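You operate a simulated robot arm through the tools that you are given. There is no shell and no other tool. Be economical: measure what you need, move in short steps, check, and stop when the job is done.

You run a simulated robot arm. Do the job below in one go: nothing can be reset, and whatever is moved stays where it is left.

## Task
Glue the blue felt square on the cart's beige square block and press it down.
Fine: yellow brush over the block's top, back in its tin; square in the middle; leave the others. Set down upright: yellow brush. A coat counts when it lies all over at full strength: go over it till it gets no stronger.

The check looks at the end state, three seconds after you hand in, the way a careful person would. Anything else that was tipped, shoved, dropped, spilled or broken makes it a failure.

## Robot
A 6-joint arm with a two-finger parallel gripper, fixed in place. Base frame: the origin is at the foot of the arm, x ahead of it, y to its left, z up; the work surface is at about z = 0.62. Readings come in m, degrees, newtons and seconds.
With the tool pointing down near the work surface it reaches from about 0.1 to 0.7 m from the base axis. Its first joint turns from -66.0 to 66.0 degrees. Payload 2.45 kg.
Tool frame: the origin (TCP) lies between the finger pads and is the grasp point; the fingertips stand 0.024 m ahead of it; z points along the fingers, y is the line along which they close. Largest opening 0.068 m; finger width 0.017, thickness 0.01; the body of the gripper, 0.04 by 0.07 m, starts 0.041 m behind the TCP.
Orientation is told as [roll, pitch, yaw] about the base's x, y, z axes, in that order, counted from this pose: with the fingers straight down and closing along the base's y, the tool's x points along the base's -x, its y along +y and its z along -z.

## Interface
- The arm moves only by the tool drive_tool. Its argument "plan" is a list of rows, each an object (a shift or turn left out is 0, a gripper value left out holds the last) with "dp": the shift along the tool's x, y, z in m, a list of three; "dr": the turn, a rotation vector about the tool's x, y, z in degrees, a list of three. In form: [{"dp": [x, y, z], "dr": [wx, wy, wz]}, ...]. A call has 1 to 12 rows; each row is the pose to reach, as a shift and turn from the pose commanded when the call began, along the tool's axes at that moment. "gripper" is the opening in per cent of the stroke, from 0 (shut) to 100 (fully open), set as the call begins (left out, the last holds). A row lasts 0.2 s, in which the tool goes at most 0.05 m and 8.6 degrees; a call with a longer step from one row to the next is refused whole, and so is a gripper value outside its range. Where a pose cannot be reached the arm comes as near as it can. A force on the tool above 50 N (or 10 N above the force at the start of the call, whichever is more), or a blocked arm, ends the call early, and 0.2 s more pass. Each finger travels about 0.108 m/s and halts on what it meets, pressing with about 33 N; the grip force reading is that of the motor and also rises with nothing between the fingers. The clock runs only during rows and for 0.2 s after the last one: add rows that repeat a pose to give the fingers time. It gives the time, the measured TCP pose, the force on the tool (base axes), the opening and the grip force at its end, in the units of the frame above (readings bear some noise), with the torque about the TCP (base axes, N m) and any sound that the robot's microphone picked up.
- Cameras (640 x 400 px; columns grow to the right, rows downward): "scene" is fixed at [0.1541, 0.4119, 1.4493]; the picture's right is [-0.85, -0.53, 0.00], its down [-0.37, 0.59, -0.71] and it looks along [0.38, -0.60, -0.70] (base axes); focal length 310 px, centre (320, 200). "wrist" rides on the gripper at [0.084, 0.011, -0.075] in the tool frame; the picture's right is [-0.13, 0.99, 0.00], its down [-0.60, -0.08, -0.79] and it looks along [-0.79, -0.10, 0.61] (tool axes); focal length 251 px, centre (320, 200). There is no depth. A picture from a camera that has moved, and an enlarged one, comes with that camera's place and axes in the base frame and with its lens.
- snapshot(camera): a new picture of that camera. The clock stands still meanwhile.
- close_up(camera, box): a new picture of the part [left, top, right, bottom] of that camera's present view, enlarged. The clock stands still meanwhile.
- job_done(): hands the job in; it is judged then, once.

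Work in short steps. Places have to be worked out from the pictures, the camera data and where the tool is seen: move nearer, look again, correct. Check each grasp and each placing, and mend what went wrong. You have 120 turns and 76 pictures in all, those below and enlarged ones among them. Open the gripper and draw the arm clear of the work before you hand the job in, unless the task says otherwise; then end with one line.

The tools are called after "Request:" by a JSON object that holds its "op" and its "data". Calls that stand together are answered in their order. drive_tool: Moves the arm, as the interface text tells. Its arguments: {"type":"object","properties":{"plan":{"type":"array","items":{"type":"object","properties":{"dp":{"type":"array","items":{"type":"number"}},"dr":{"type":"array","items":{"type":"number"}}}}},"gripper":{"type":"number"}},"required":["plan"]} The other tools are called the same way: snapshot (camera) takes a picture; close_up (camera, box) takes an enlarged picture of a part of a camera's view; job_done () hands the job in.

At the start:

```text
t: 0.0
ee_pos: [0.4528, -0.0697, 1.0313]
tool_rot: [-0.1, -0.1, 0.0]
contact_force: [0.1, -0.2, 0.0]
wrist_torque: [0.01, -0.03, 0.03]
opening: 0.0677
gripper_force: 0.0
```

scene: 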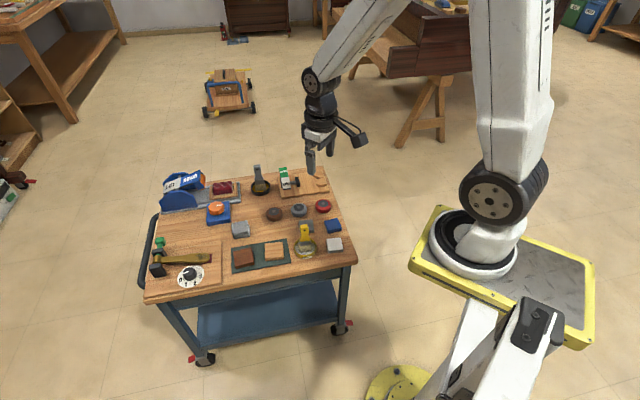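
wrist: 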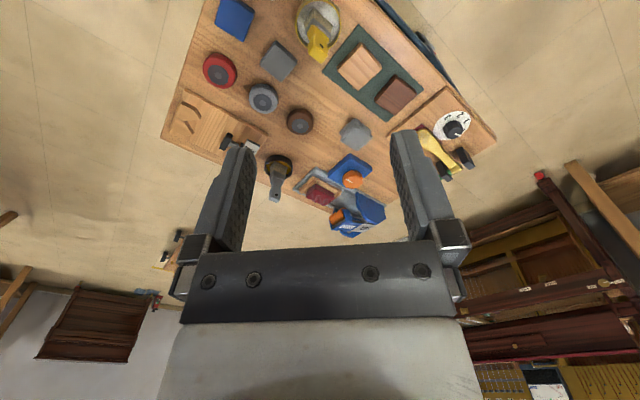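

I start by enlarging the cart in the fixed camera to identify the brush, the block and the felt squares.

Request:
{"op": "close_up", "data": {"camera": "scene", "box": [220, 180, 360, 280]}}

Request:
{"op": "close_up", "data": {"camera": "wrist", "box": [160, 0, 500, 212]}}

```text
4.00 times, centred on (290, 230) of scene
camera zoom: at [0.1541, 0.4119, 1.4493], right [-0.85, -0.53, 0.0], down [-0.37, 0.59, -0.71], along [0.38, -0.6, -0.7], focal length 1241 px, centre (440, 80)
```

zoom: 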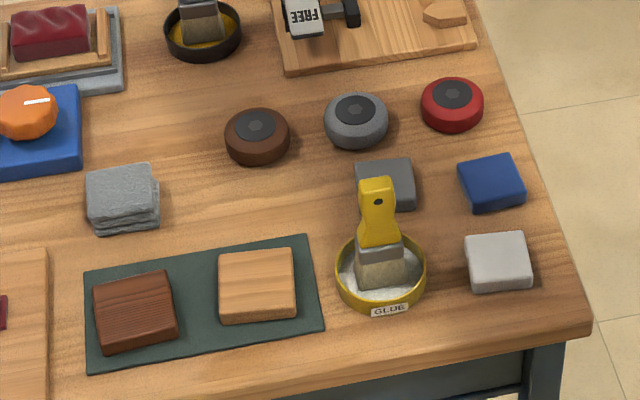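

```text
1.88 times, centred on (330, 106) of wrist
camera zoom: at [0.3701, -0.0589, 1.1042], right [0.13, 0.99, 0.0], down [0.6, -0.08, 0.79], along [0.79, -0.1, -0.61], focal length 473 px, centre (301, 377)
```

zoom: 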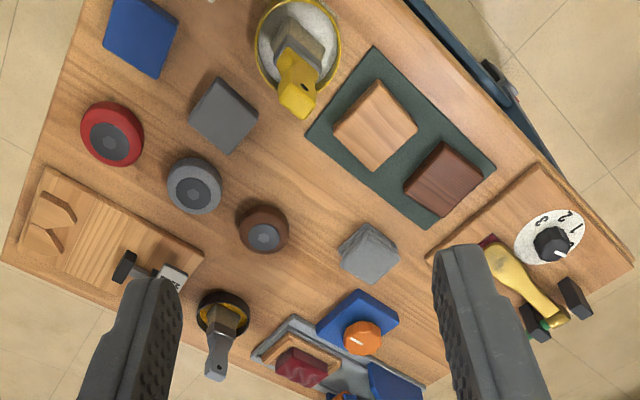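

The yellow brush stands upright in the GLUE tin near (0.523, -0.079), the beige block lies near (0.594, -0.009), and the blue square near (0.490, -0.202). I go lower for a closer look.

Request:
{"op": "drive_tool", "data": {"plan": [{"dp": [0, 0, 0.045]}, {"dp": [0, 0, 0.09]}, {"dp": [0.02, 0, 0.13]}, {"dp": [0.02, 0, 0.13]}], "gripper": 100}}

Request:
{"op": "snapshot", "data": {"camera": "wrist"}}

```text
t: 1.0
ee_pos: [0.4314, -0.0684, 0.8989]
tool_rot: [0.0, -0.2, 0.0]
contact_force: [0.3, 0.2, -0.6]
wrist_torque: [0.03, 0.01, 0.01]
opening: 0.0679
gripper_force: 0.0
```

```text
71 pictures are left
camera wrist: at [0.3476, -0.0583, 0.9714], right [0.13, 0.99, 0.0], down [0.6, -0.08, 0.79], along [0.79, -0.1, -0.61], focal length 251 px, centre (320, 200)
```

wrist: 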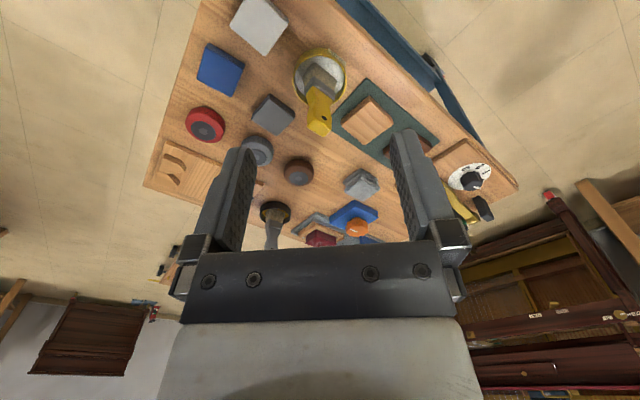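

Request:
{"op": "close_up", "data": {"camera": "wrist", "box": [190, 0, 430, 150]}}

Request:
{"op": "close_up", "data": {"camera": "scene", "box": [285, 215, 349, 255]}}

```text
2.67 times, centred on (310, 75) of wrist
camera zoom: at [0.3476, -0.0583, 0.9714], right [0.13, 0.99, 0.0], down [0.6, -0.08, 0.79], along [0.79, -0.1, -0.61], focal length 670 px, centre (347, 533)
```

zoom: 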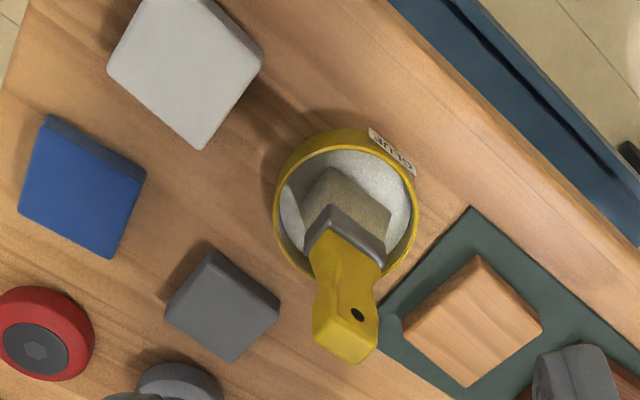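

```text
10.00 times, centred on (317, 235) of scene
camera zoom: at [0.1541, 0.4119, 1.4493], right [-0.85, -0.53, 0.0], down [-0.37, 0.59, -0.71], along [0.38, -0.6, -0.7], focal length 3104 px, centre (350, -150)
```

zoom: 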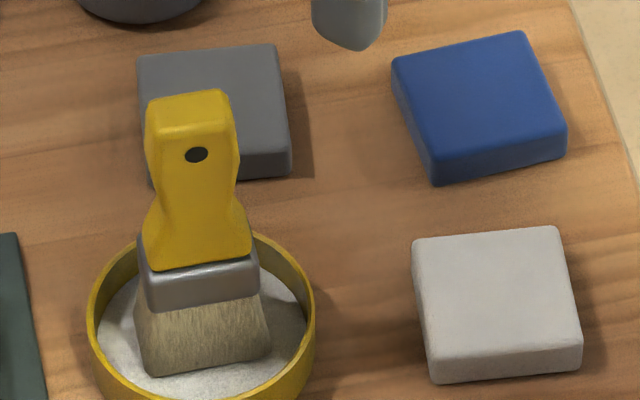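

From both cameras, the wide face of the handle runs about 45° in the base frame. I move over the brush (well above it) and yaw +45° so the fingers would close on its thin sides, then look again.

Request:
{"op": "drive_tool", "data": {"plan": [{"dp": [-0.014, -0.002, 0.012], "dr": [0, 0, -8]}, {"dp": [-0.028, -0.003, 0.024], "dr": [0, 0, -16]}, {"dp": [-0.042, -0.005, 0.036], "dr": [0, 0, -24]}, {"dp": [-0.056, -0.006, 0.048], "dr": [0, 0, -32]}, {"dp": [-0.07, -0.007, 0.06], "dr": [0, 0, -40]}, {"dp": [-0.077, -0.008, 0.07], "dr": [0, 0, -45]}, {"dp": [-0.077, -0.008, 0.07], "dr": [0, 0, -45]}]}}

Request:
{"op": "snapshot", "data": {"camera": "wrist"}}

Request:
{"op": "close_up", "data": {"camera": "scene", "box": [260, 170, 356, 230]}}

```text
t: 2.6
ee_pos: [0.5103, -0.0763, 0.8303]
tool_rot: [-0.2, 0.0, 45.1]
contact_force: [0.0, -0.8, -0.1]
wrist_torque: [-0.04, 0.0, 0.02]
opening: 0.0681
gripper_force: 0.0
```

```text
68 pictures are left
camera wrist: at [0.4445, -0.1289, 0.9029], right [-0.61, 0.79, 0.0], down [0.48, 0.37, 0.79], along [0.63, 0.48, -0.61], focal length 251 px, centre (320, 200)
```

wrist: 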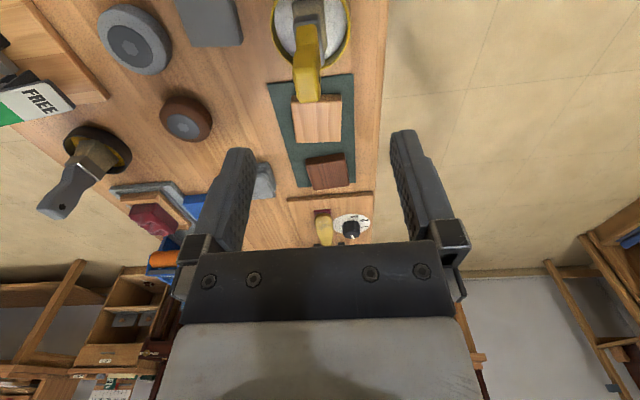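

```text
6.67 times, centred on (308, 200) of scene
camera zoom: at [0.1541, 0.4119, 1.4493], right [-0.85, -0.53, 0.0], down [-0.37, 0.59, -0.71], along [0.38, -0.6, -0.7], focal length 2069 px, centre (400, 200)
```

zoom: 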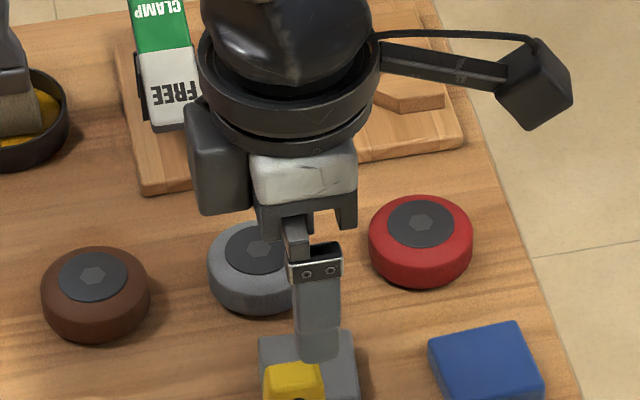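

The brush sits near the top of the wrist view; I enlarge it to measure the handle's place and turn.

Request:
{"op": "close_up", "data": {"camera": "wrist", "box": [240, 0, 400, 100]}}

```text
4.00 times, centred on (320, 50) of wrist
camera zoom: at [0.4445, -0.1289, 0.9029], right [-0.61, 0.79, 0.0], down [0.48, 0.37, 0.79], along [0.63, 0.48, -0.61], focal length 1006 px, centre (320, 800)
```

zoom: 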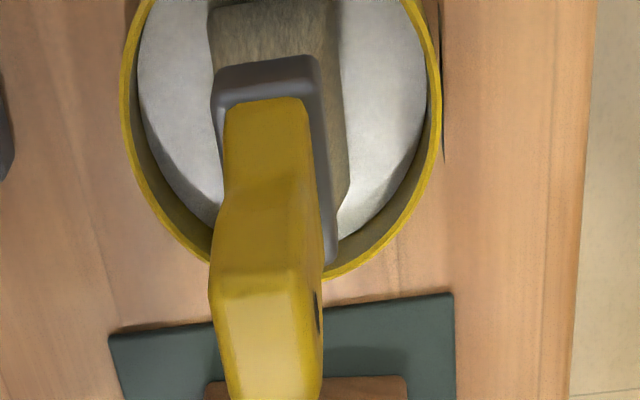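

The handle's top centre comes out near (0.522, -0.078, 0.735) with its thin axis near 140°. I shift over it, yaw 5° more, come down partway and check.

Request:
{"op": "drive_tool", "data": {"plan": [{"dp": [-0.0074, -0.0095, 0], "dr": [0, 0, -5]}, {"dp": [-0.0074, -0.0095, 0.035], "dr": [0, 0, -5]}, {"dp": [-0.0074, -0.0095, 0.055], "dr": [0, 0, -5]}, {"dp": [-0.0074, -0.0095, 0.055], "dr": [0, 0, -5]}]}}

Request:
{"op": "snapshot", "data": {"camera": "wrist"}}

Request:
{"op": "close_up", "data": {"camera": "scene", "box": [272, 195, 352, 245]}}

```text
t: 3.6
ee_pos: [0.5235, -0.078, 0.7758]
tool_rot: [-0.1, 0.0, 50.0]
contact_force: [0.5, 0.7, -0.1]
wrist_torque: [-0.02, 0.0, 0.02]
opening: 0.068
gripper_force: 0.1
```

```text
65 pictures are left
camera wrist: at [0.4614, -0.1368, 0.8489], right [-0.68, 0.74, 0.0], down [0.45, 0.41, 0.79], along [0.59, 0.54, -0.61], focal length 251 px, centre (320, 200)
```

wrist: 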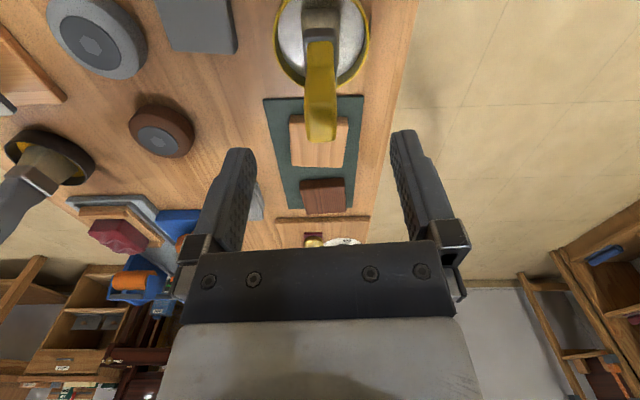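

```text
8.00 times, centred on (312, 220) of scene
camera zoom: at [0.1541, 0.4119, 1.4493], right [-0.85, -0.53, 0.0], down [-0.37, 0.59, -0.71], along [0.38, -0.6, -0.7], focal length 2483 px, centre (384, 40)
```

zoom: 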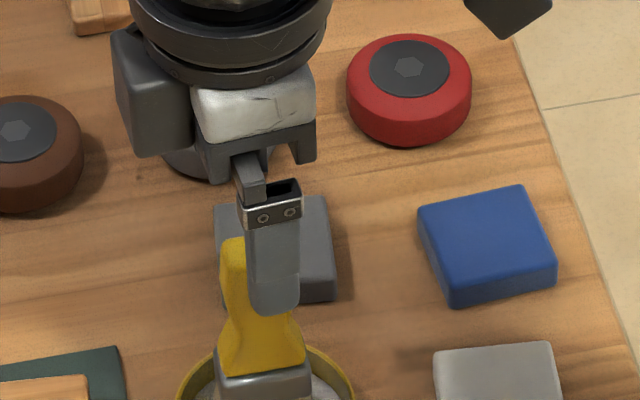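

Request:
{"op": "close_up", "data": {"camera": "wrist", "box": [240, 50, 400, 150]}}

```text
4.00 times, centred on (320, 100) of wrist
camera zoom: at [0.4614, -0.1368, 0.8489], right [-0.68, 0.74, 0.0], down [0.45, 0.41, 0.79], along [0.59, 0.54, -0.61], focal length 1006 px, centre (320, 600)
```

zoom: 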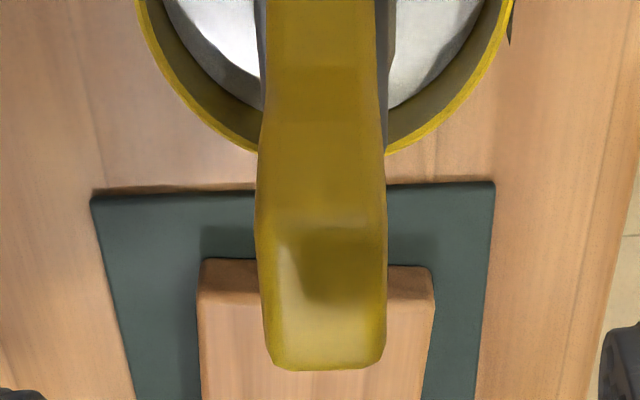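

Handle is centred between the fingers and square to them. I descend to TCP z ≈ 0.719 and close.

Request:
{"op": "drive_tool", "data": {"plan": [{"dp": [-0.001, 0, 0.02]}, {"dp": [-0.001, 0, 0.04]}, {"dp": [-0.001, 0, 0.057]}, {"dp": [-0.001, 0, 0.057]}]}}

Request:
{"op": "close_up", "data": {"camera": "scene", "box": [272, 205, 352, 255]}}

```text
t: 4.6
ee_pos: [0.5236, -0.0786, 0.7197]
tool_rot: [-0.1, 0.1, 49.9]
contact_force: [0.0, -0.6, 0.8]
wrist_torque: [0.02, 0.04, 0.01]
opening: 0.0682
gripper_force: 0.0
```

```text
8.00 times, centred on (312, 230) of scene
camera zoom: at [0.1541, 0.4119, 1.4493], right [-0.85, -0.53, 0.0], down [-0.37, 0.59, -0.71], along [0.38, -0.6, -0.7], focal length 2483 px, centre (384, -40)
```

zoom: 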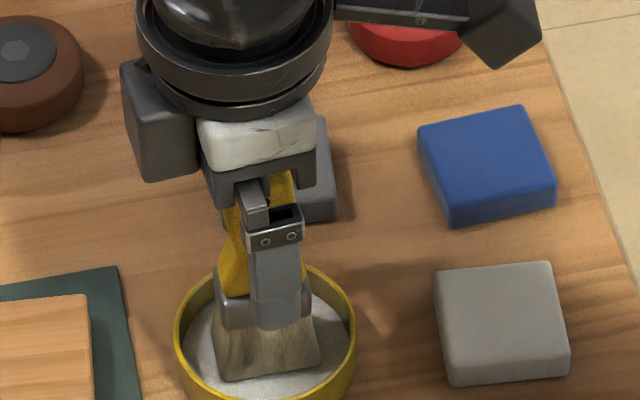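

Fingertips straddle the handle above the ferrule. Closing.

Request:
{"op": "drive_tool", "data": {"plan": [{"dp": [0, 0, 0]}, {"dp": [0, 0, 0]}, {"dp": [0, 0, 0]}, {"dp": [0, 0, 0]}], "gripper": 0}}

Request:
{"op": "close_up", "data": {"camera": "scene", "box": [272, 205, 352, 255]}}

```text
t: 5.6
ee_pos: [0.5244, -0.0776, 0.7202]
tool_rot: [-0.1, -0.1, 49.9]
contact_force: [-0.2, 0.1, -0.1]
wrist_torque: [-0.02, 0.0, -0.01]
opening: 0.0168
gripper_force: 32.8
```

```text
8.00 times, centred on (312, 230) of scene
camera zoom: at [0.1541, 0.4119, 1.4493], right [-0.85, -0.53, 0.0], down [-0.37, 0.59, -0.71], along [0.38, -0.6, -0.7], focal length 2483 px, centre (384, -40)
```

zoom: 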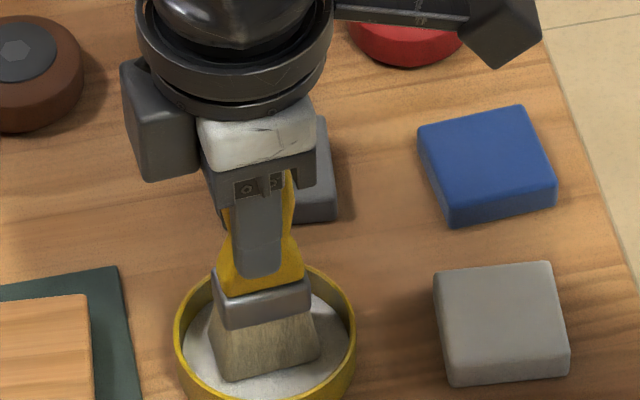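

Grip holds at 16.8 mm (32.8 N). Grasp pose for later return: (0.524, -0.078, 0.720), yaw 50°. I lift straight up.

Request:
{"op": "drive_tool", "data": {"plan": [{"dp": [0, 0, -0.02]}, {"dp": [0, 0, -0.04]}, {"dp": [0, 0, -0.06]}, {"dp": [0, 0, -0.08]}, {"dp": [0, 0, -0.08]}]}}

Request:
{"op": "snapshot", "data": {"camera": "wrist"}}

Request:
{"op": "close_up", "data": {"camera": "scene", "box": [240, 190, 352, 260]}}

```text
t: 6.8
ee_pos: [0.5241, -0.0787, 0.8007]
tool_rot: [-0.1, 0.0, 50.0]
contact_force: [-0.8, -0.7, -1.6]
wrist_torque: [0.03, 0.02, 0.01]
opening: 0.0167
gripper_force: 33.6
```

```text
60 pictures are left
camera wrist: at [0.4638, -0.1357, 0.8739], right [-0.68, 0.74, 0.0], down [0.45, 0.41, 0.79], along [0.58, 0.54, -0.61], focal length 251 px, centre (320, 200)
```

wrist: 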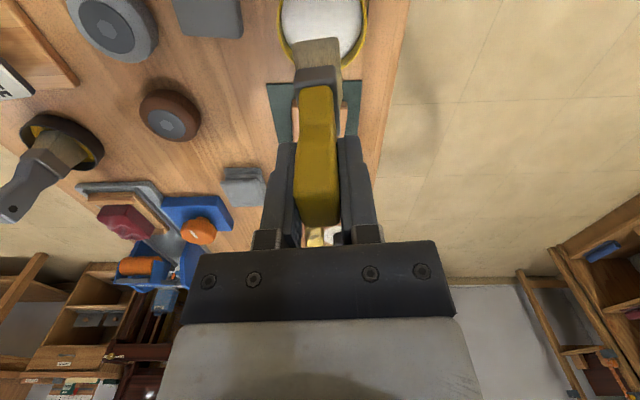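

```text
5.71 times, centred on (296, 225) of scene
camera zoom: at [0.1541, 0.4119, 1.4493], right [-0.85, -0.53, 0.0], down [-0.37, 0.59, -0.71], along [0.38, -0.6, -0.7], focal length 1774 px, centre (457, 57)
```

zoom: 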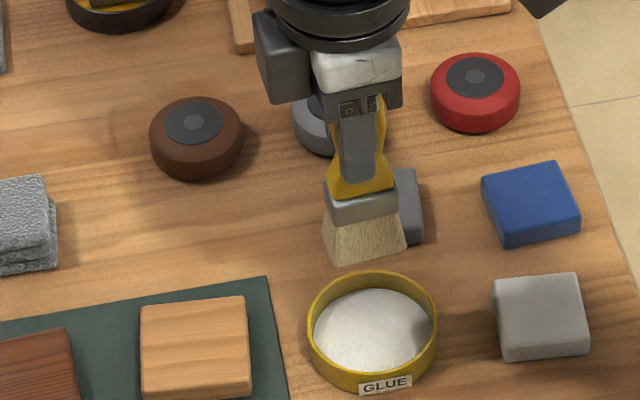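

The brush is held upright, bristle bottom about 0.095 below the TCP. The block top centre works out near (0.596, -0.010), edges at 40°, side ~0.058. I carry the brush above the block, turn to yaw 40°, and check before touching.

Request:
{"op": "drive_tool", "data": {"plan": [{"dp": [-0.025, -0.003, 0], "dr": [0, 0, 4]}, {"dp": [-0.05, -0.006, 0], "dr": [0, 0, 8]}, {"dp": [-0.075, -0.009, 0], "dr": [0, 0, 10]}, {"dp": [-0.098, -0.0118, 0], "dr": [0, 0, 10]}, {"dp": [-0.098, -0.0118, 0.02], "dr": [0, 0, 10]}, {"dp": [-0.098, -0.0118, 0.04], "dr": [0, 0, 10]}, {"dp": [-0.098, -0.0118, 0.04], "dr": [0, 0, 10]}]}}

Request:
{"op": "close_up", "data": {"camera": "scene", "box": [224, 210, 320, 270]}}

Request:
{"op": "close_up", "data": {"camera": "wrist", "box": [240, 0, 400, 100]}}

```text
t: 8.4
ee_pos: [0.5964, -0.0107, 0.7593]
tool_rot: [-0.2, -0.2, 39.9]
contact_force: [1.0, -0.2, -1.1]
wrist_torque: [0.01, 0.02, -0.05]
opening: 0.0168
gripper_force: 33.6
```

```text
6.67 times, centred on (272, 240) of scene
camera zoom: at [0.1541, 0.4119, 1.4493], right [-0.85, -0.53, 0.0], down [-0.37, 0.59, -0.71], along [0.38, -0.6, -0.7], focal length 2069 px, centre (640, -67)
```

zoom: 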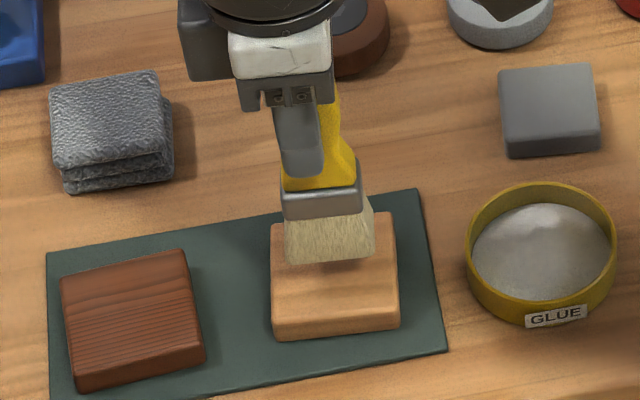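

```text
4.00 times, centred on (320, 50) of wrist
camera zoom: at [0.525, -0.0568, 0.8324], right [-0.54, 0.84, 0.0], down [0.51, 0.33, 0.79], along [0.67, 0.43, -0.61], focal length 1006 px, centre (320, 800)
```

zoom: 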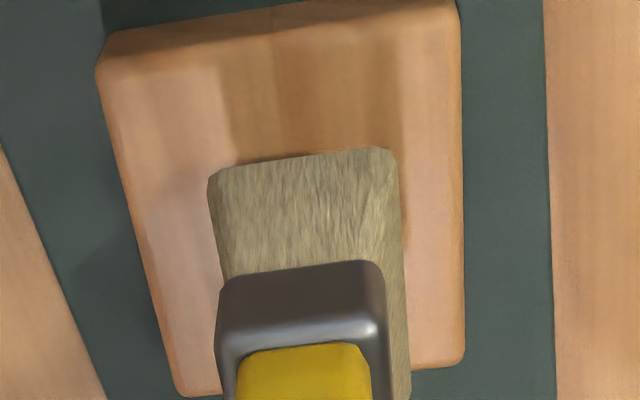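

The brush lines up with the block: block centre is offset (-1 mm, -2 mm) along/across in the tool frame, bristle foot about 47 × 26 mm, block about 57 mm. I lower in small steps to find the top.

Request:
{"op": "drive_tool", "data": {"plan": [{"dp": [0.0012, -0.0022, 0.006]}, {"dp": [0.0012, -0.0022, 0.012]}, {"dp": [0.0012, -0.0022, 0.016]}, {"dp": [0.0012, -0.0022, 0.018]}, {"dp": [0.0012, -0.0022, 0.018]}]}}

Request:
{"op": "close_up", "data": {"camera": "scene", "box": [236, 220, 300, 260]}}

```text
t: 9.6
ee_pos: [0.5952, -0.0129, 0.742]
tool_rot: [-0.1, -0.2, 40.0]
contact_force: [-0.7, -0.2, -1.0]
wrist_torque: [0.0, 0.02, 0.01]
opening: 0.0168
gripper_force: 32.9
```

```text
10.00 times, centred on (268, 240) of scene
camera zoom: at [0.1541, 0.4119, 1.4493], right [-0.85, -0.53, 0.0], down [-0.37, 0.59, -0.71], along [0.38, -0.6, -0.7], focal length 3104 px, centre (840, -200)
```

zoom: 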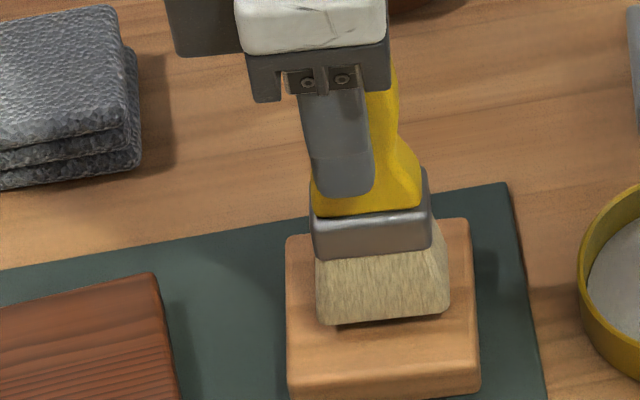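

Still a few mm clear (about 1 N, just the brush's weight). I continue in 1.5 mm steps.

Request:
{"op": "drive_tool", "data": {"plan": [{"dp": [0, 0, 0.0015]}, {"dp": [0, 0, 0.003]}, {"dp": [0, 0, 0.0045]}, {"dp": [0, 0, 0.0045]}]}}

Request:
{"op": "close_up", "data": {"camera": "scene", "box": [236, 220, 300, 260]}}

```text
t: 10.6
ee_pos: [0.5962, -0.0129, 0.7378]
tool_rot: [-0.1, -0.1, 39.9]
contact_force: [1.1, -0.4, -0.4]
wrist_torque: [0.01, 0.0, 0.01]
opening: 0.0167
gripper_force: 33.1
```

```text
10.00 times, centred on (268, 240) of scene
camera zoom: at [0.1541, 0.4119, 1.4493], right [-0.85, -0.53, 0.0], down [-0.37, 0.59, -0.71], along [0.38, -0.6, -0.7], focal length 3104 px, centre (840, -200)
```

zoom: 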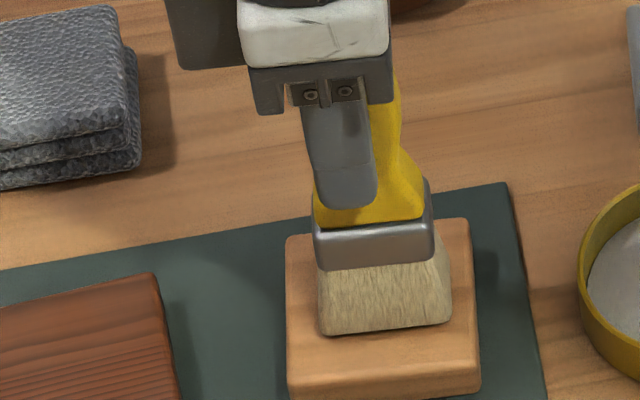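

Nearly touching. Further down by 2 mm.

Request:
{"op": "drive_tool", "data": {"plan": [{"dp": [0, 0, 0.001]}, {"dp": [0, 0, 0.002]}, {"dp": [0, 0, 0.002]}]}}

Request:
{"op": "close_up", "data": {"camera": "scene", "box": [236, 220, 300, 260]}}

```text
t: 11.4
ee_pos: [0.5956, -0.0134, 0.7359]
tool_rot: [-0.1, 0.0, 40.1]
contact_force: [-4.8, 2.1, 17.9]
wrist_torque: [0.07, 0.59, -0.01]
opening: 0.0169
gripper_force: 33.2
```

```text
10.00 times, centred on (268, 240) of scene
camera zoom: at [0.1536, 0.4119, 1.4493], right [-0.85, -0.53, 0.0], down [-0.37, 0.59, -0.71], along [0.38, -0.6, -0.7], focal length 3104 px, centre (840, -200)
```

zoom: 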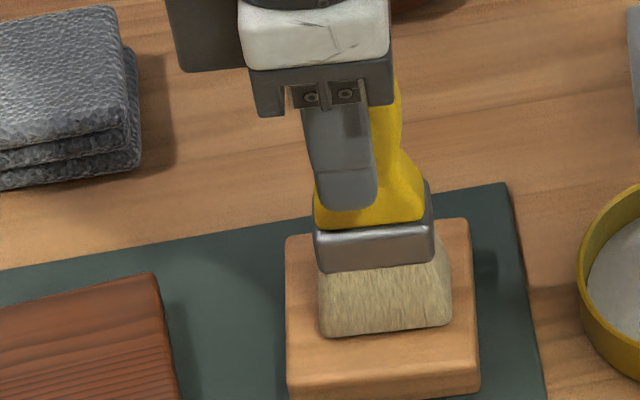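

Firm contact at about z 0.7365 (18 N — too much for sweeping). I ease up 1 mm.

Request:
{"op": "drive_tool", "data": {"plan": [{"dp": [0, 0, -0.0009]}, {"dp": [0, 0, -0.0009]}]}}

```text
t: 12.0
ee_pos: [0.5951, -0.0129, 0.7352]
tool_rot: [-0.2, -0.2, 40.0]
contact_force: [-1.7, 0.8, 14.5]
wrist_torque: [0.0, 0.27, -0.04]
opening: 0.0167
gripper_force: 33.6
```

Request:
{"op": "drive_tool", "data": {"plan": [{"dp": [0, 0, -0.0014]}, {"dp": [0, 0, -0.0014]}]}}

```text
t: 12.6
ee_pos: [0.5949, -0.0136, 0.737]
tool_rot: [0.1, 0.0, 40.0]
contact_force: [0.2, -0.5, -0.9]
wrist_torque: [-0.02, -0.01, -0.02]
opening: 0.0168
gripper_force: 32.8
```

Contact just lost; I go back down 0.6 mm for a light touch.

Request:
{"op": "drive_tool", "data": {"plan": [{"dp": [0, 0, 0.0006]}, {"dp": [0, 0, 0.0006]}]}}

```text
t: 13.2
ee_pos: [0.5948, -0.0133, 0.7357]
tool_rot: [-0.2, 0.0, 40.1]
contact_force: [-0.9, 0.3, -1.1]
wrist_torque: [0.0, 0.01, -0.02]
opening: 0.0168
gripper_force: 33.2
```

Request:
{"op": "drive_tool", "data": {"plan": [{"dp": [0, 0, 0.0004]}, {"dp": [0, 0, 0.0004]}]}}

```text
t: 13.8
ee_pos: [0.5955, -0.0144, 0.7355]
tool_rot: [-0.1, -0.1, 40.1]
contact_force: [-0.2, 1.2, 4.8]
wrist_torque: [0.06, 0.18, -0.03]
opening: 0.0165
gripper_force: 32.7
```

Light contact of about 6 N. I sweep across and back once and look for the coat and any block motion.

Request:
{"op": "drive_tool", "data": {"plan": [{"dp": [0, 0.006, 0]}, {"dp": [0, 0.012, 0]}, {"dp": [0, 0.018, 0]}, {"dp": [0, 0.012, 0]}, {"dp": [0, 0.004, 0]}, {"dp": [0, -0.004, 0]}, {"dp": [0, -0.012, 0]}, {"dp": [0, -0.018, 0]}, {"dp": [0, -0.018, 0]}]}}

Request:
{"op": "close_up", "data": {"camera": "scene", "box": [236, 220, 300, 260]}}

```text
t: 15.8
ee_pos: [0.6058, -0.0276, 0.7355]
tool_rot: [0.0, -0.2, 40.0]
contact_force: [0.4, 0.4, -1.1]
wrist_torque: [-0.02, 0.01, 0.0]
opening: 0.0166
gripper_force: 33.2
```

```text
10.00 times, centred on (268, 240) of scene
camera zoom: at [0.1541, 0.4119, 1.4493], right [-0.85, -0.53, 0.0], down [-0.37, 0.59, -0.71], along [0.38, -0.6, -0.7], focal length 3104 px, centre (840, -200)
```

zoom: 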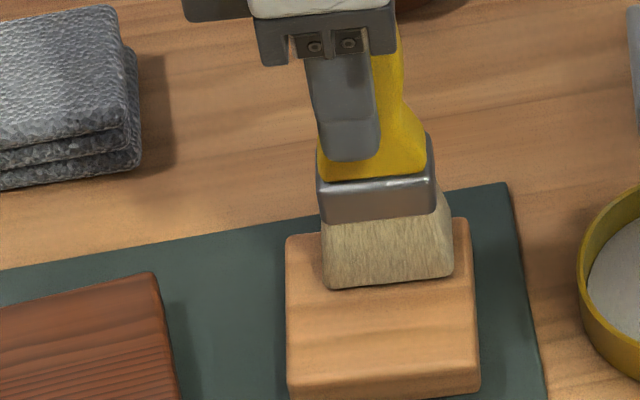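

The block stayed put, but contact was lost at this end and no coat is visible yet. I sweep back 0.7 mm lower.

Request:
{"op": "drive_tool", "data": {"plan": [{"dp": [0, 0.002, 0.0007]}, {"dp": [0, 0.008, 0.0007]}, {"dp": [0, 0.014, 0.0007]}, {"dp": [0, 0.02, 0.0007]}, {"dp": [0, 0.026, 0.0007]}, {"dp": [0, 0.032, 0.0007]}, {"dp": [0, 0.036, 0.0007]}]}}

Request:
{"op": "close_up", "data": {"camera": "wrist", "box": [240, 0, 400, 100]}}

Request:
{"op": "close_up", "data": {"camera": "scene", "box": [236, 220, 300, 260]}}

```text
t: 17.4
ee_pos: [0.584, 0.0, 0.7356]
tool_rot: [-0.3, -0.1, 40.1]
contact_force: [1.9, -2.4, 5.9]
wrist_torque: [-0.19, -0.1, 0.03]
opening: 0.0166
gripper_force: 33.0
```

```text
4.00 times, centred on (320, 50) of wrist
camera zoom: at [0.5139, -0.0457, 0.809], right [-0.54, 0.84, 0.0], down [0.51, 0.33, 0.79], along [0.67, 0.43, -0.61], focal length 1006 px, centre (320, 800)
```

zoom: 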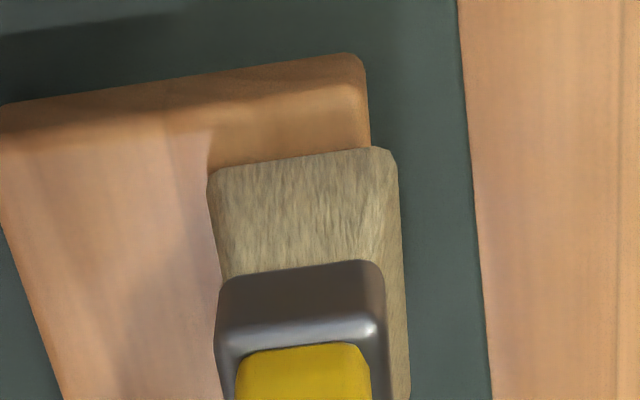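

```text
10.00 times, centred on (268, 240) of scene
camera zoom: at [0.154, 0.4119, 1.4493], right [-0.85, -0.53, 0.0], down [-0.37, 0.59, -0.71], along [0.38, -0.6, -0.7], focal length 3104 px, centre (840, -200)
```

zoom: 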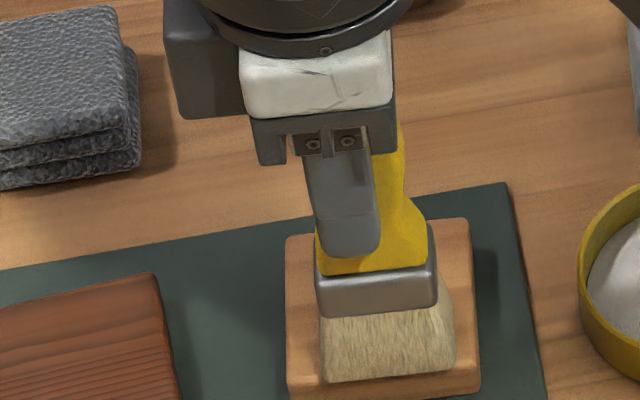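

A paler film seems to start where the brush passed. I work a lane shifted 7.5 mm toward the near edge, across and back.

Request:
{"op": "drive_tool", "data": {"plan": [{"dp": [0.0075, 0, 0]}, {"dp": [0.0075, -0.007, 0]}, {"dp": [0.0075, -0.014, 0]}, {"dp": [0.0075, -0.021, 0]}, {"dp": [0.0075, -0.028, 0]}, {"dp": [0.0075, -0.036, 0]}, {"dp": [0.0075, -0.028, 0]}, {"dp": [0.0075, -0.021, 0]}, {"dp": [0.0075, -0.014, 0]}, {"dp": [0.0075, -0.007, 0]}, {"dp": [0.0075, 0, 0]}]}}

Request:
{"op": "drive_tool", "data": {"plan": [{"dp": [-0.0075, 0, 0]}, {"dp": [-0.015, 0, 0]}, {"dp": [-0.015, -0.007, 0]}, {"dp": [-0.015, -0.014, 0]}, {"dp": [-0.015, -0.021, 0]}, {"dp": [-0.015, -0.028, 0]}, {"dp": [-0.015, -0.036, 0]}, {"dp": [-0.015, -0.028, 0]}, {"dp": [-0.015, -0.018, 0]}, {"dp": [-0.015, -0.008, 0]}, {"dp": [-0.015, 0, 0]}]}}

Request:
{"op": "drive_tool", "data": {"plan": [{"dp": [0.0075, 0, -0.02]}, {"dp": [0.04, 0, -0.05]}, {"dp": [0.06, 0, -0.05]}, {"dp": [0.06, 0, -0.05]}]}}

Request:
{"op": "close_up", "data": {"camera": "scene", "box": [228, 215, 308, 265]}}

Request:
{"op": "snapshot", "data": {"camera": "wrist"}}

```text
t: 19.8
ee_pos: [0.5795, -0.0037, 0.7354]
tool_rot: [-0.2, -0.2, 40.1]
contact_force: [4.6, -4.9, 14.6]
wrist_torque: [-0.48, -0.3, 0.05]
opening: 0.0166
gripper_force: 33.3
```

```text
t: 22.2
ee_pos: [0.5913, 0.0058, 0.7351]
tool_rot: [0.0, 0.0, 40.1]
contact_force: [1.6, -2.5, 5.1]
wrist_torque: [-0.15, -0.18, 0.0]
opening: 0.0168
gripper_force: 33.0
```

```text
t: 23.2
ee_pos: [0.5427, -0.0344, 0.7854]
tool_rot: [0.0, 0.0, 40.0]
contact_force: [-0.1, 0.3, 0.2]
wrist_torque: [-0.01, 0.0, 0.03]
opening: 0.0167
gripper_force: 32.6
```

```text
8.00 times, centred on (268, 240) of scene
camera zoom: at [0.1541, 0.4119, 1.4493], right [-0.85, -0.53, 0.0], down [-0.37, 0.59, -0.71], along [0.38, -0.6, -0.7], focal length 2483 px, centre (736, -120)
```

zoom: 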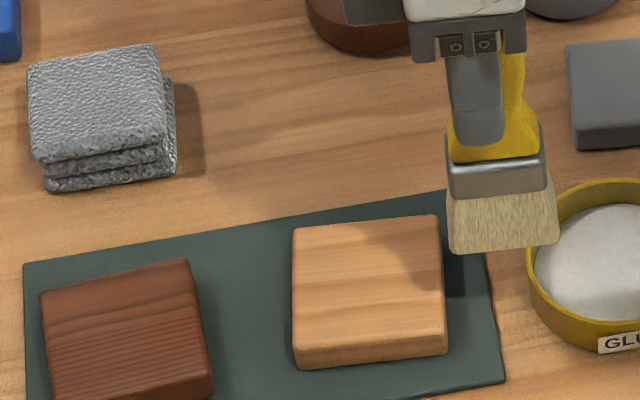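

```text
49 pictures are left
camera wrist: at [0.4731, -0.0798, 0.8581], right [-0.54, 0.84, 0.0], down [0.51, 0.33, 0.79], along [0.67, 0.43, -0.61], focal length 251 px, centre (320, 200)
```

wrist: 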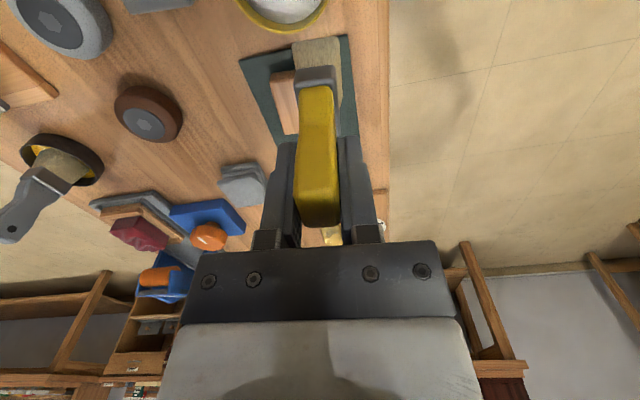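

Request:
{"op": "close_up", "data": {"camera": "scene", "box": [256, 236, 288, 256]}}

```text
16.00 times, centred on (272, 246) of scene
camera zoom: at [0.1541, 0.4119, 1.4493], right [-0.85, -0.53, 0.0], down [-0.37, 0.59, -0.71], along [0.38, -0.6, -0.7], focal length 4966 px, centre (1088, -536)
```

zoom: 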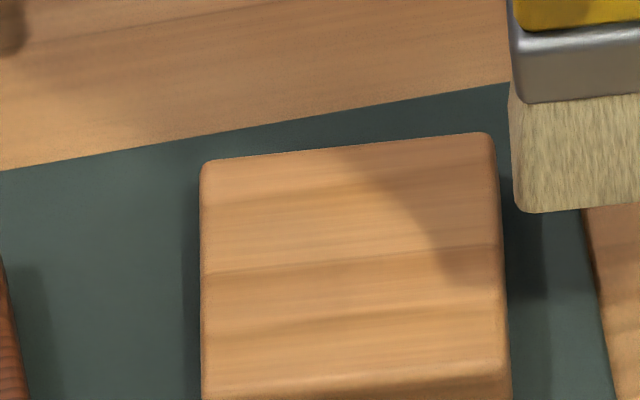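

No white coat is visible on the block, so the bristles seem unloaded; I need to dip the brush. First I back off so the wrist camera sees the tin past the brush, to place it precisely.

Request:
{"op": "drive_tool", "data": {"plan": [{"dp": [0.03, 0.018, -0.015], "dr": [0, 0, -4]}, {"dp": [0.06, 0.036, -0.015], "dr": [0, 0, -8]}, {"dp": [0.09, 0.054, -0.015], "dr": [0, 0, -10]}, {"dp": [0.108, 0.066, -0.015], "dr": [0, 0, -10]}, {"dp": [0.108, 0.066, -0.015], "dr": [0, 0, -10]}]}}

Request:
{"op": "snapshot", "data": {"camera": "wrist"}}

Request:
{"op": "close_up", "data": {"camera": "scene", "box": [272, 220, 352, 270]}}

```text
t: 24.4
ee_pos: [0.4197, -0.0521, 0.799]
tool_rot: [0.0, -0.1, 49.9]
contact_force: [-0.2, 0.5, -1.2]
wrist_torque: [0.03, -0.03, 0.0]
opening: 0.0165
gripper_force: 33.5
```

```text
47 pictures are left
camera wrist: at [0.358, -0.1092, 0.8725], right [-0.68, 0.74, 0.0], down [0.45, 0.41, 0.79], along [0.59, 0.54, -0.61], focal length 251 px, centre (320, 200)
```

wrist: 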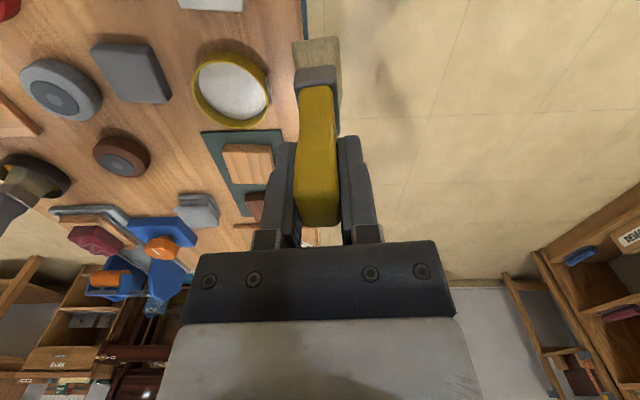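

```text
8.00 times, centred on (312, 245) of scene
camera zoom: at [0.1541, 0.4119, 1.4493], right [-0.85, -0.53, 0.0], down [-0.37, 0.59, -0.71], along [0.38, -0.6, -0.7], focal length 2483 px, centre (384, -160)
```

zoom: 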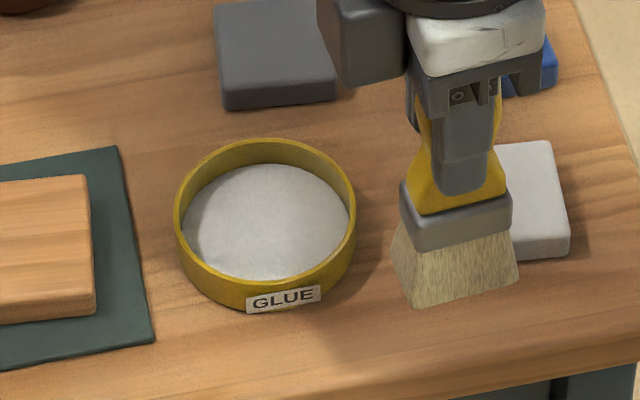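

Request:
{"op": "close_up", "data": {"camera": "wrist", "box": [180, 40, 292, 140]}}

```text
4.00 times, centred on (236, 90) of wrist
camera zoom: at [0.358, -0.1092, 0.8725], right [-0.68, 0.74, 0.0], down [0.45, 0.41, 0.79], along [0.59, 0.54, -0.61], focal length 1006 px, centre (656, 640)
```

zoom: 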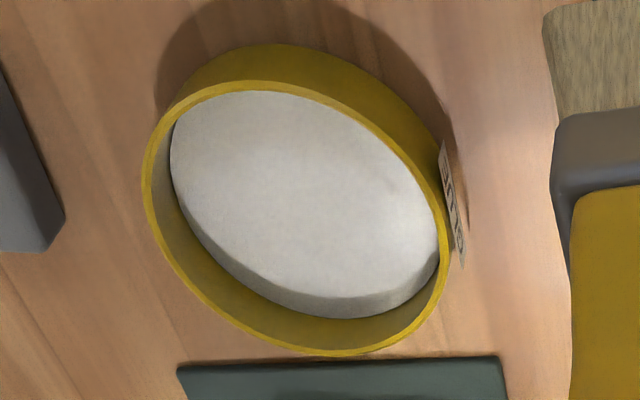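

Combining both cameras, tin centre is (0.5225, -0.080) with a rim only ~14 mm high, and the block top is z≈0.635, centre (0.5985, -0.014). The brush hangs ~4 mm off toward the near side of the TCP, so my lanes need a shift too. I return above the tin and lower the brush most of the way.

Request:
{"op": "drive_tool", "data": {"plan": [{"dp": [-0.016, -0.032, 0]}, {"dp": [-0.032, -0.064, 0]}, {"dp": [-0.0473, -0.0966, 0]}, {"dp": [-0.0473, -0.0966, 0.02]}, {"dp": [-0.0473, -0.0966, 0.04]}, {"dp": [-0.0473, -0.0966, 0.055]}, {"dp": [-0.0473, -0.0966, 0.055]}]}}

Request:
{"op": "close_up", "data": {"camera": "scene", "box": [272, 220, 352, 270]}}

```text
t: 26.0
ee_pos: [0.5233, -0.0775, 0.7446]
tool_rot: [-0.1, -0.1, 49.9]
contact_force: [-1.3, -0.5, -0.7]
wrist_torque: [-0.03, 0.03, 0.0]
opening: 0.0166
gripper_force: 32.4
```

```text
8.00 times, centred on (312, 245) of scene
camera zoom: at [0.1541, 0.4119, 1.4493], right [-0.85, -0.53, 0.0], down [-0.37, 0.59, -0.71], along [0.38, -0.6, -0.7], focal length 2483 px, centre (384, -160)
```

zoom: 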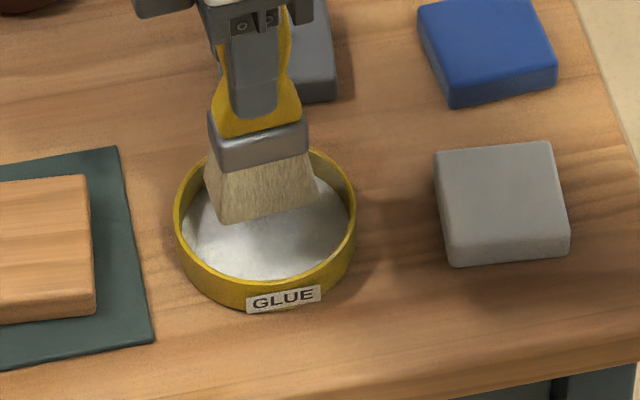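

Aligned with the tin. I lower to the original depth (z 0.720) and dwell.

Request:
{"op": "drive_tool", "data": {"plan": [{"dp": [0, 0, 0.01]}, {"dp": [0, 0, 0.018]}, {"dp": [0, 0, 0.022]}, {"dp": [0, 0, 0.024]}, {"dp": [0, 0, 0.025]}, {"dp": [0, 0, 0.025]}, {"dp": [0, 0, 0.025]}]}}

Request:
{"op": "close_up", "data": {"camera": "scene", "box": [272, 220, 352, 270]}}

```text
t: 27.6
ee_pos: [0.5239, -0.0776, 0.7205]
tool_rot: [0.0, 0.0, 50.0]
contact_force: [-1.1, -0.1, -1.4]
wrist_torque: [-0.01, 0.02, -0.02]
opening: 0.0168
gripper_force: 32.6
```

```text
8.00 times, centred on (312, 245) of scene
camera zoom: at [0.1541, 0.4119, 1.4493], right [-0.85, -0.53, 0.0], down [-0.37, 0.59, -0.71], along [0.38, -0.6, -0.7], focal length 2483 px, centre (384, -160)
```

zoom: 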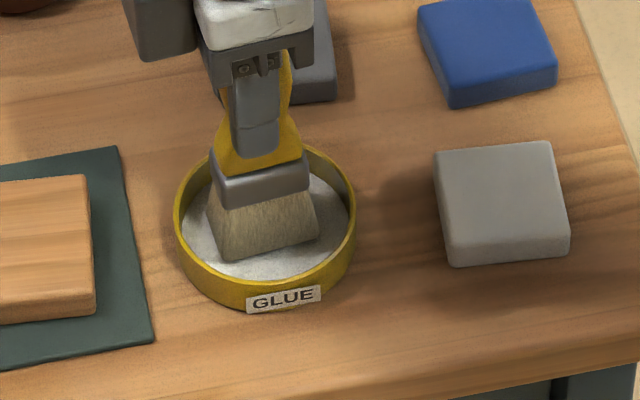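

Request:
{"op": "drive_tool", "data": {"plan": [{"dp": [0, 0, 0.0005]}, {"dp": [0, 0, 0.001]}, {"dp": [0, 0, 0.001]}, {"dp": [0, 0, 0.001]}]}}

```text
t: 28.6
ee_pos: [0.5227, -0.078, 0.7207]
tool_rot: [-0.1, 0.0, 50.1]
contact_force: [-3.1, 2.7, 12.4]
wrist_torque: [0.45, 0.21, 0.06]
opening: 0.0169
gripper_force: 32.8
```

Contact with the tin's bottom (12 N). I lift and inspect the bristles.

Request:
{"op": "drive_tool", "data": {"plan": [{"dp": [0, 0, -0.004]}, {"dp": [0, 0, -0.02]}, {"dp": [0, 0, -0.04]}, {"dp": [0, 0, -0.06]}, {"dp": [0, 0, -0.06]}]}}

Request:
{"op": "close_up", "data": {"camera": "scene", "box": [256, 210, 352, 270]}}

```text
t: 29.8
ee_pos: [0.5235, -0.078, 0.7791]
tool_rot: [-0.1, -0.1, 50.0]
contact_force: [0.6, -0.3, -0.2]
wrist_torque: [0.01, -0.01, 0.02]
opening: 0.0165
gripper_force: 33.2
```

```text
6.67 times, centred on (304, 240) of scene
camera zoom: at [0.1541, 0.4119, 1.4493], right [-0.85, -0.53, 0.0], down [-0.37, 0.59, -0.71], along [0.38, -0.6, -0.7], focal length 2069 px, centre (427, -67)
```

zoom: 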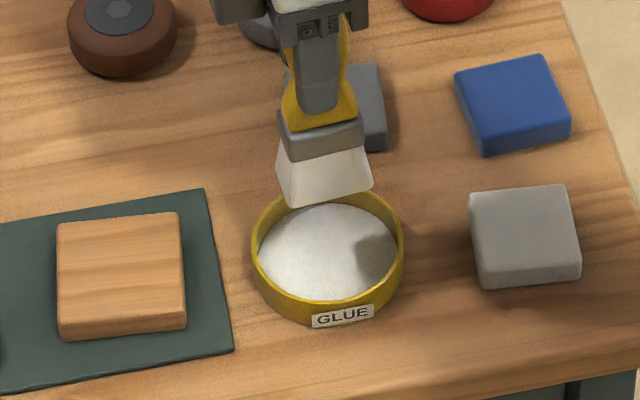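

The bristles are now white with glue. I carry the brush to the corrected block centre (TCP 0.6016, -0.0116), yaw 40°, 12 mm above contact.

Request:
{"op": "drive_tool", "data": {"plan": [{"dp": [-0.025, -0.004, 0], "dr": [0, 0, 4]}, {"dp": [-0.05, -0.008, 0], "dr": [0, 0, 8]}, {"dp": [-0.075, -0.012, 0], "dr": [0, 0, 10]}, {"dp": [-0.1011, -0.017, 0], "dr": [0, 0, 10]}, {"dp": [-0.1011, -0.017, 0.02], "dr": [0, 0, 10]}, {"dp": [-0.1011, -0.017, 0.031], "dr": [0, 0, 10]}, {"dp": [-0.1011, -0.017, 0.031], "dr": [0, 0, 10]}]}}

Request:
{"op": "close_up", "data": {"camera": "wrist", "box": [240, 0, 400, 100]}}

```text
t: 31.4
ee_pos: [0.6019, -0.0124, 0.7475]
tool_rot: [-0.1, -0.1, 40.0]
contact_force: [0.1, 0.6, -0.6]
wrist_torque: [0.02, 0.03, -0.02]
opening: 0.0167
gripper_force: 33.2
```

```text
4.00 times, centred on (320, 50) of wrist
camera zoom: at [0.5315, -0.0576, 0.8213], right [-0.54, 0.84, 0.0], down [0.51, 0.33, 0.79], along [0.67, 0.43, -0.61], focal length 1006 px, centre (320, 800)
```

zoom: 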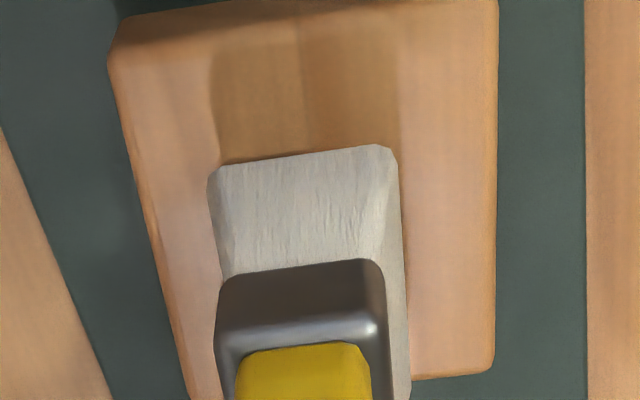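

Alignment is good. I lower to just at contact and read the force.

Request:
{"op": "drive_tool", "data": {"plan": [{"dp": [-0.005, 0, 0.006]}, {"dp": [-0.01, 0, 0.01]}, {"dp": [-0.01, 0, 0.0115]}, {"dp": [-0.01, 0, 0.0115]}]}}

```text
t: 32.4
ee_pos: [0.61, -0.0047, 0.7366]
tool_rot: [0.0, -0.1, 40.0]
contact_force: [0.1, -0.8, -1.7]
wrist_torque: [-0.01, 0.0, 0.0]
opening: 0.0168
gripper_force: 32.7
```

Request:
{"op": "drive_tool", "data": {"plan": [{"dp": [0, 0, 0.0008]}, {"dp": [0, 0, 0.0008]}]}}

```text
t: 33.0
ee_pos: [0.6094, -0.0047, 0.7363]
tool_rot: [-0.1, -0.2, 40.0]
contact_force: [-0.1, 0.3, -0.1]
wrist_torque: [0.01, -0.01, 0.01]
opening: 0.0167
gripper_force: 33.4
```

Request:
{"op": "drive_tool", "data": {"plan": [{"dp": [0, 0, 0.0006]}, {"dp": [0, 0, 0.0006]}]}}

```text
t: 33.6
ee_pos: [0.6088, -0.0056, 0.7356]
tool_rot: [-0.1, -0.1, 40.1]
contact_force: [0.7, -0.9, 0.6]
wrist_torque: [0.03, -0.01, -0.02]
opening: 0.0167
gripper_force: 32.7
```

Almost in contact; 0.4 mm lower while starting the first sweep on the far lane.

Request:
{"op": "drive_tool", "data": {"plan": [{"dp": [0, 0, 0.0005]}, {"dp": [0, 0.007, 0.0005]}, {"dp": [0, 0.014, 0.0005]}, {"dp": [0, 0.02, 0.0005]}, {"dp": [0, 0.013, 0.0005]}, {"dp": [0, 0.006, 0.0005]}, {"dp": [0, -0.001, 0.0005]}, {"dp": [0, -0.008, 0.0005]}, {"dp": [0, -0.015, 0.0005]}, {"dp": [0, -0.02, 0.0005]}]}}

Request:
{"op": "close_up", "data": {"camera": "scene", "box": [236, 220, 300, 260]}}

```text
t: 35.8
ee_pos: [0.6216, -0.0212, 0.7368]
tool_rot: [0.0, 0.0, 39.9]
contact_force: [-5.7, 6.4, 19.1]
wrist_torque: [0.51, 0.53, 0.0]
opening: 0.0167
gripper_force: 32.7
```

```text
10.00 times, centred on (268, 240) of scene
camera zoom: at [0.1536, 0.412, 1.4493], right [-0.85, -0.53, 0.0], down [-0.37, 0.59, -0.71], along [0.38, -0.6, -0.7], focal length 3104 px, centre (840, -200)
```

zoom: 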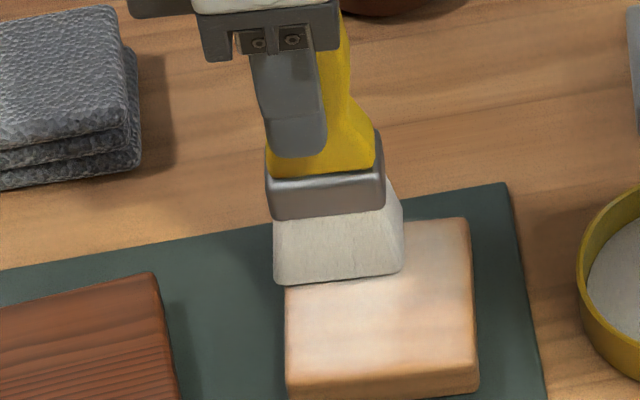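

A white film appears and the block hasn't moved. The push is a bit strong (19 N), so I ease up 0.3 mm and do the near lane.

Request:
{"op": "drive_tool", "data": {"plan": [{"dp": [0.007, 0, -0.0003]}, {"dp": [0.014, 0, -0.0003]}, {"dp": [0.02, 0, -0.0003]}, {"dp": [0.02, 0.008, -0.0003]}, {"dp": [0.02, 0.016, -0.0003]}, {"dp": [0.02, 0.024, -0.0003]}, {"dp": [0.02, 0.032, -0.0003]}, {"dp": [0.02, 0.04, -0.0003]}]}}

Request:
{"op": "drive_tool", "data": {"plan": [{"dp": [0, -0.008, 0]}, {"dp": [0, -0.016, 0]}, {"dp": [0, -0.024, 0]}, {"dp": [0, -0.032, 0]}, {"dp": [0, -0.04, 0]}, {"dp": [-0.01, -0.04, 0]}, {"dp": [-0.01, -0.032, 0]}, {"dp": [-0.01, -0.024, 0]}, {"dp": [-0.01, -0.016, 0]}, {"dp": [-0.01, -0.008, 0]}, {"dp": [-0.01, 0, 0]}]}}

Request:
{"op": "drive_tool", "data": {"plan": [{"dp": [-0.005, 0, 0]}, {"dp": [-0.01, 0, 0]}, {"dp": [-0.01, -0.008, 0]}, {"dp": [-0.01, -0.016, 0]}, {"dp": [-0.01, -0.024, 0]}, {"dp": [-0.01, -0.032, 0]}, {"dp": [-0.01, -0.04, 0]}, {"dp": [-0.01, -0.03, 0]}, {"dp": [-0.01, -0.02, 0]}, {"dp": [-0.01, -0.01, 0]}, {"dp": [-0.01, 0, 0]}]}}

Request:
{"op": "drive_tool", "data": {"plan": [{"dp": [0.01, -0.01, -0.02]}, {"dp": [0.04, -0.02, -0.05]}, {"dp": [0.08, -0.02, -0.05]}, {"dp": [0.08, -0.02, -0.05]}]}}

Request:
{"op": "close_up", "data": {"camera": "scene", "box": [244, 225, 308, 265]}}

```text
t: 37.6
ee_pos: [0.582, -0.0031, 0.7351]
tool_rot: [-0.2, -0.2, 40.0]
contact_force: [5.4, -4.9, 17.1]
wrist_torque: [-0.47, -0.43, -0.01]
opening: 0.0166
gripper_force: 33.1
```

```text
t: 40.0
ee_pos: [0.5886, 0.0038, 0.7351]
tool_rot: [-0.1, -0.1, 40.0]
contact_force: [0.7, -1.4, 4.5]
wrist_torque: [-0.13, -0.08, -0.01]
opening: 0.0164
gripper_force: 33.1
```

```text
t: 42.4
ee_pos: [0.5964, 0.0105, 0.735]
tool_rot: [-0.1, -0.1, 40.0]
contact_force: [1.4, -3.1, 5.9]
wrist_torque: [-0.23, -0.17, 0.01]
opening: 0.0169
gripper_force: 32.6
```

```text
t: 43.4
ee_pos: [0.5481, -0.0578, 0.7871]
tool_rot: [-0.1, -0.1, 39.9]
contact_force: [0.3, -0.3, -1.3]
wrist_torque: [0.01, -0.03, 0.01]
opening: 0.0163
gripper_force: 33.3
```

```text
10.00 times, centred on (276, 245) of scene
camera zoom: at [0.1541, 0.4119, 1.4493], right [-0.85, -0.53, 0.0], down [-0.37, 0.59, -0.71], along [0.38, -0.6, -0.7], focal length 3104 px, centre (760, -250)
```

zoom: 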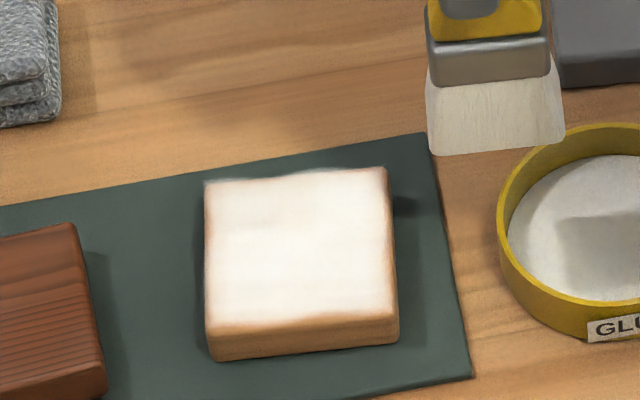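

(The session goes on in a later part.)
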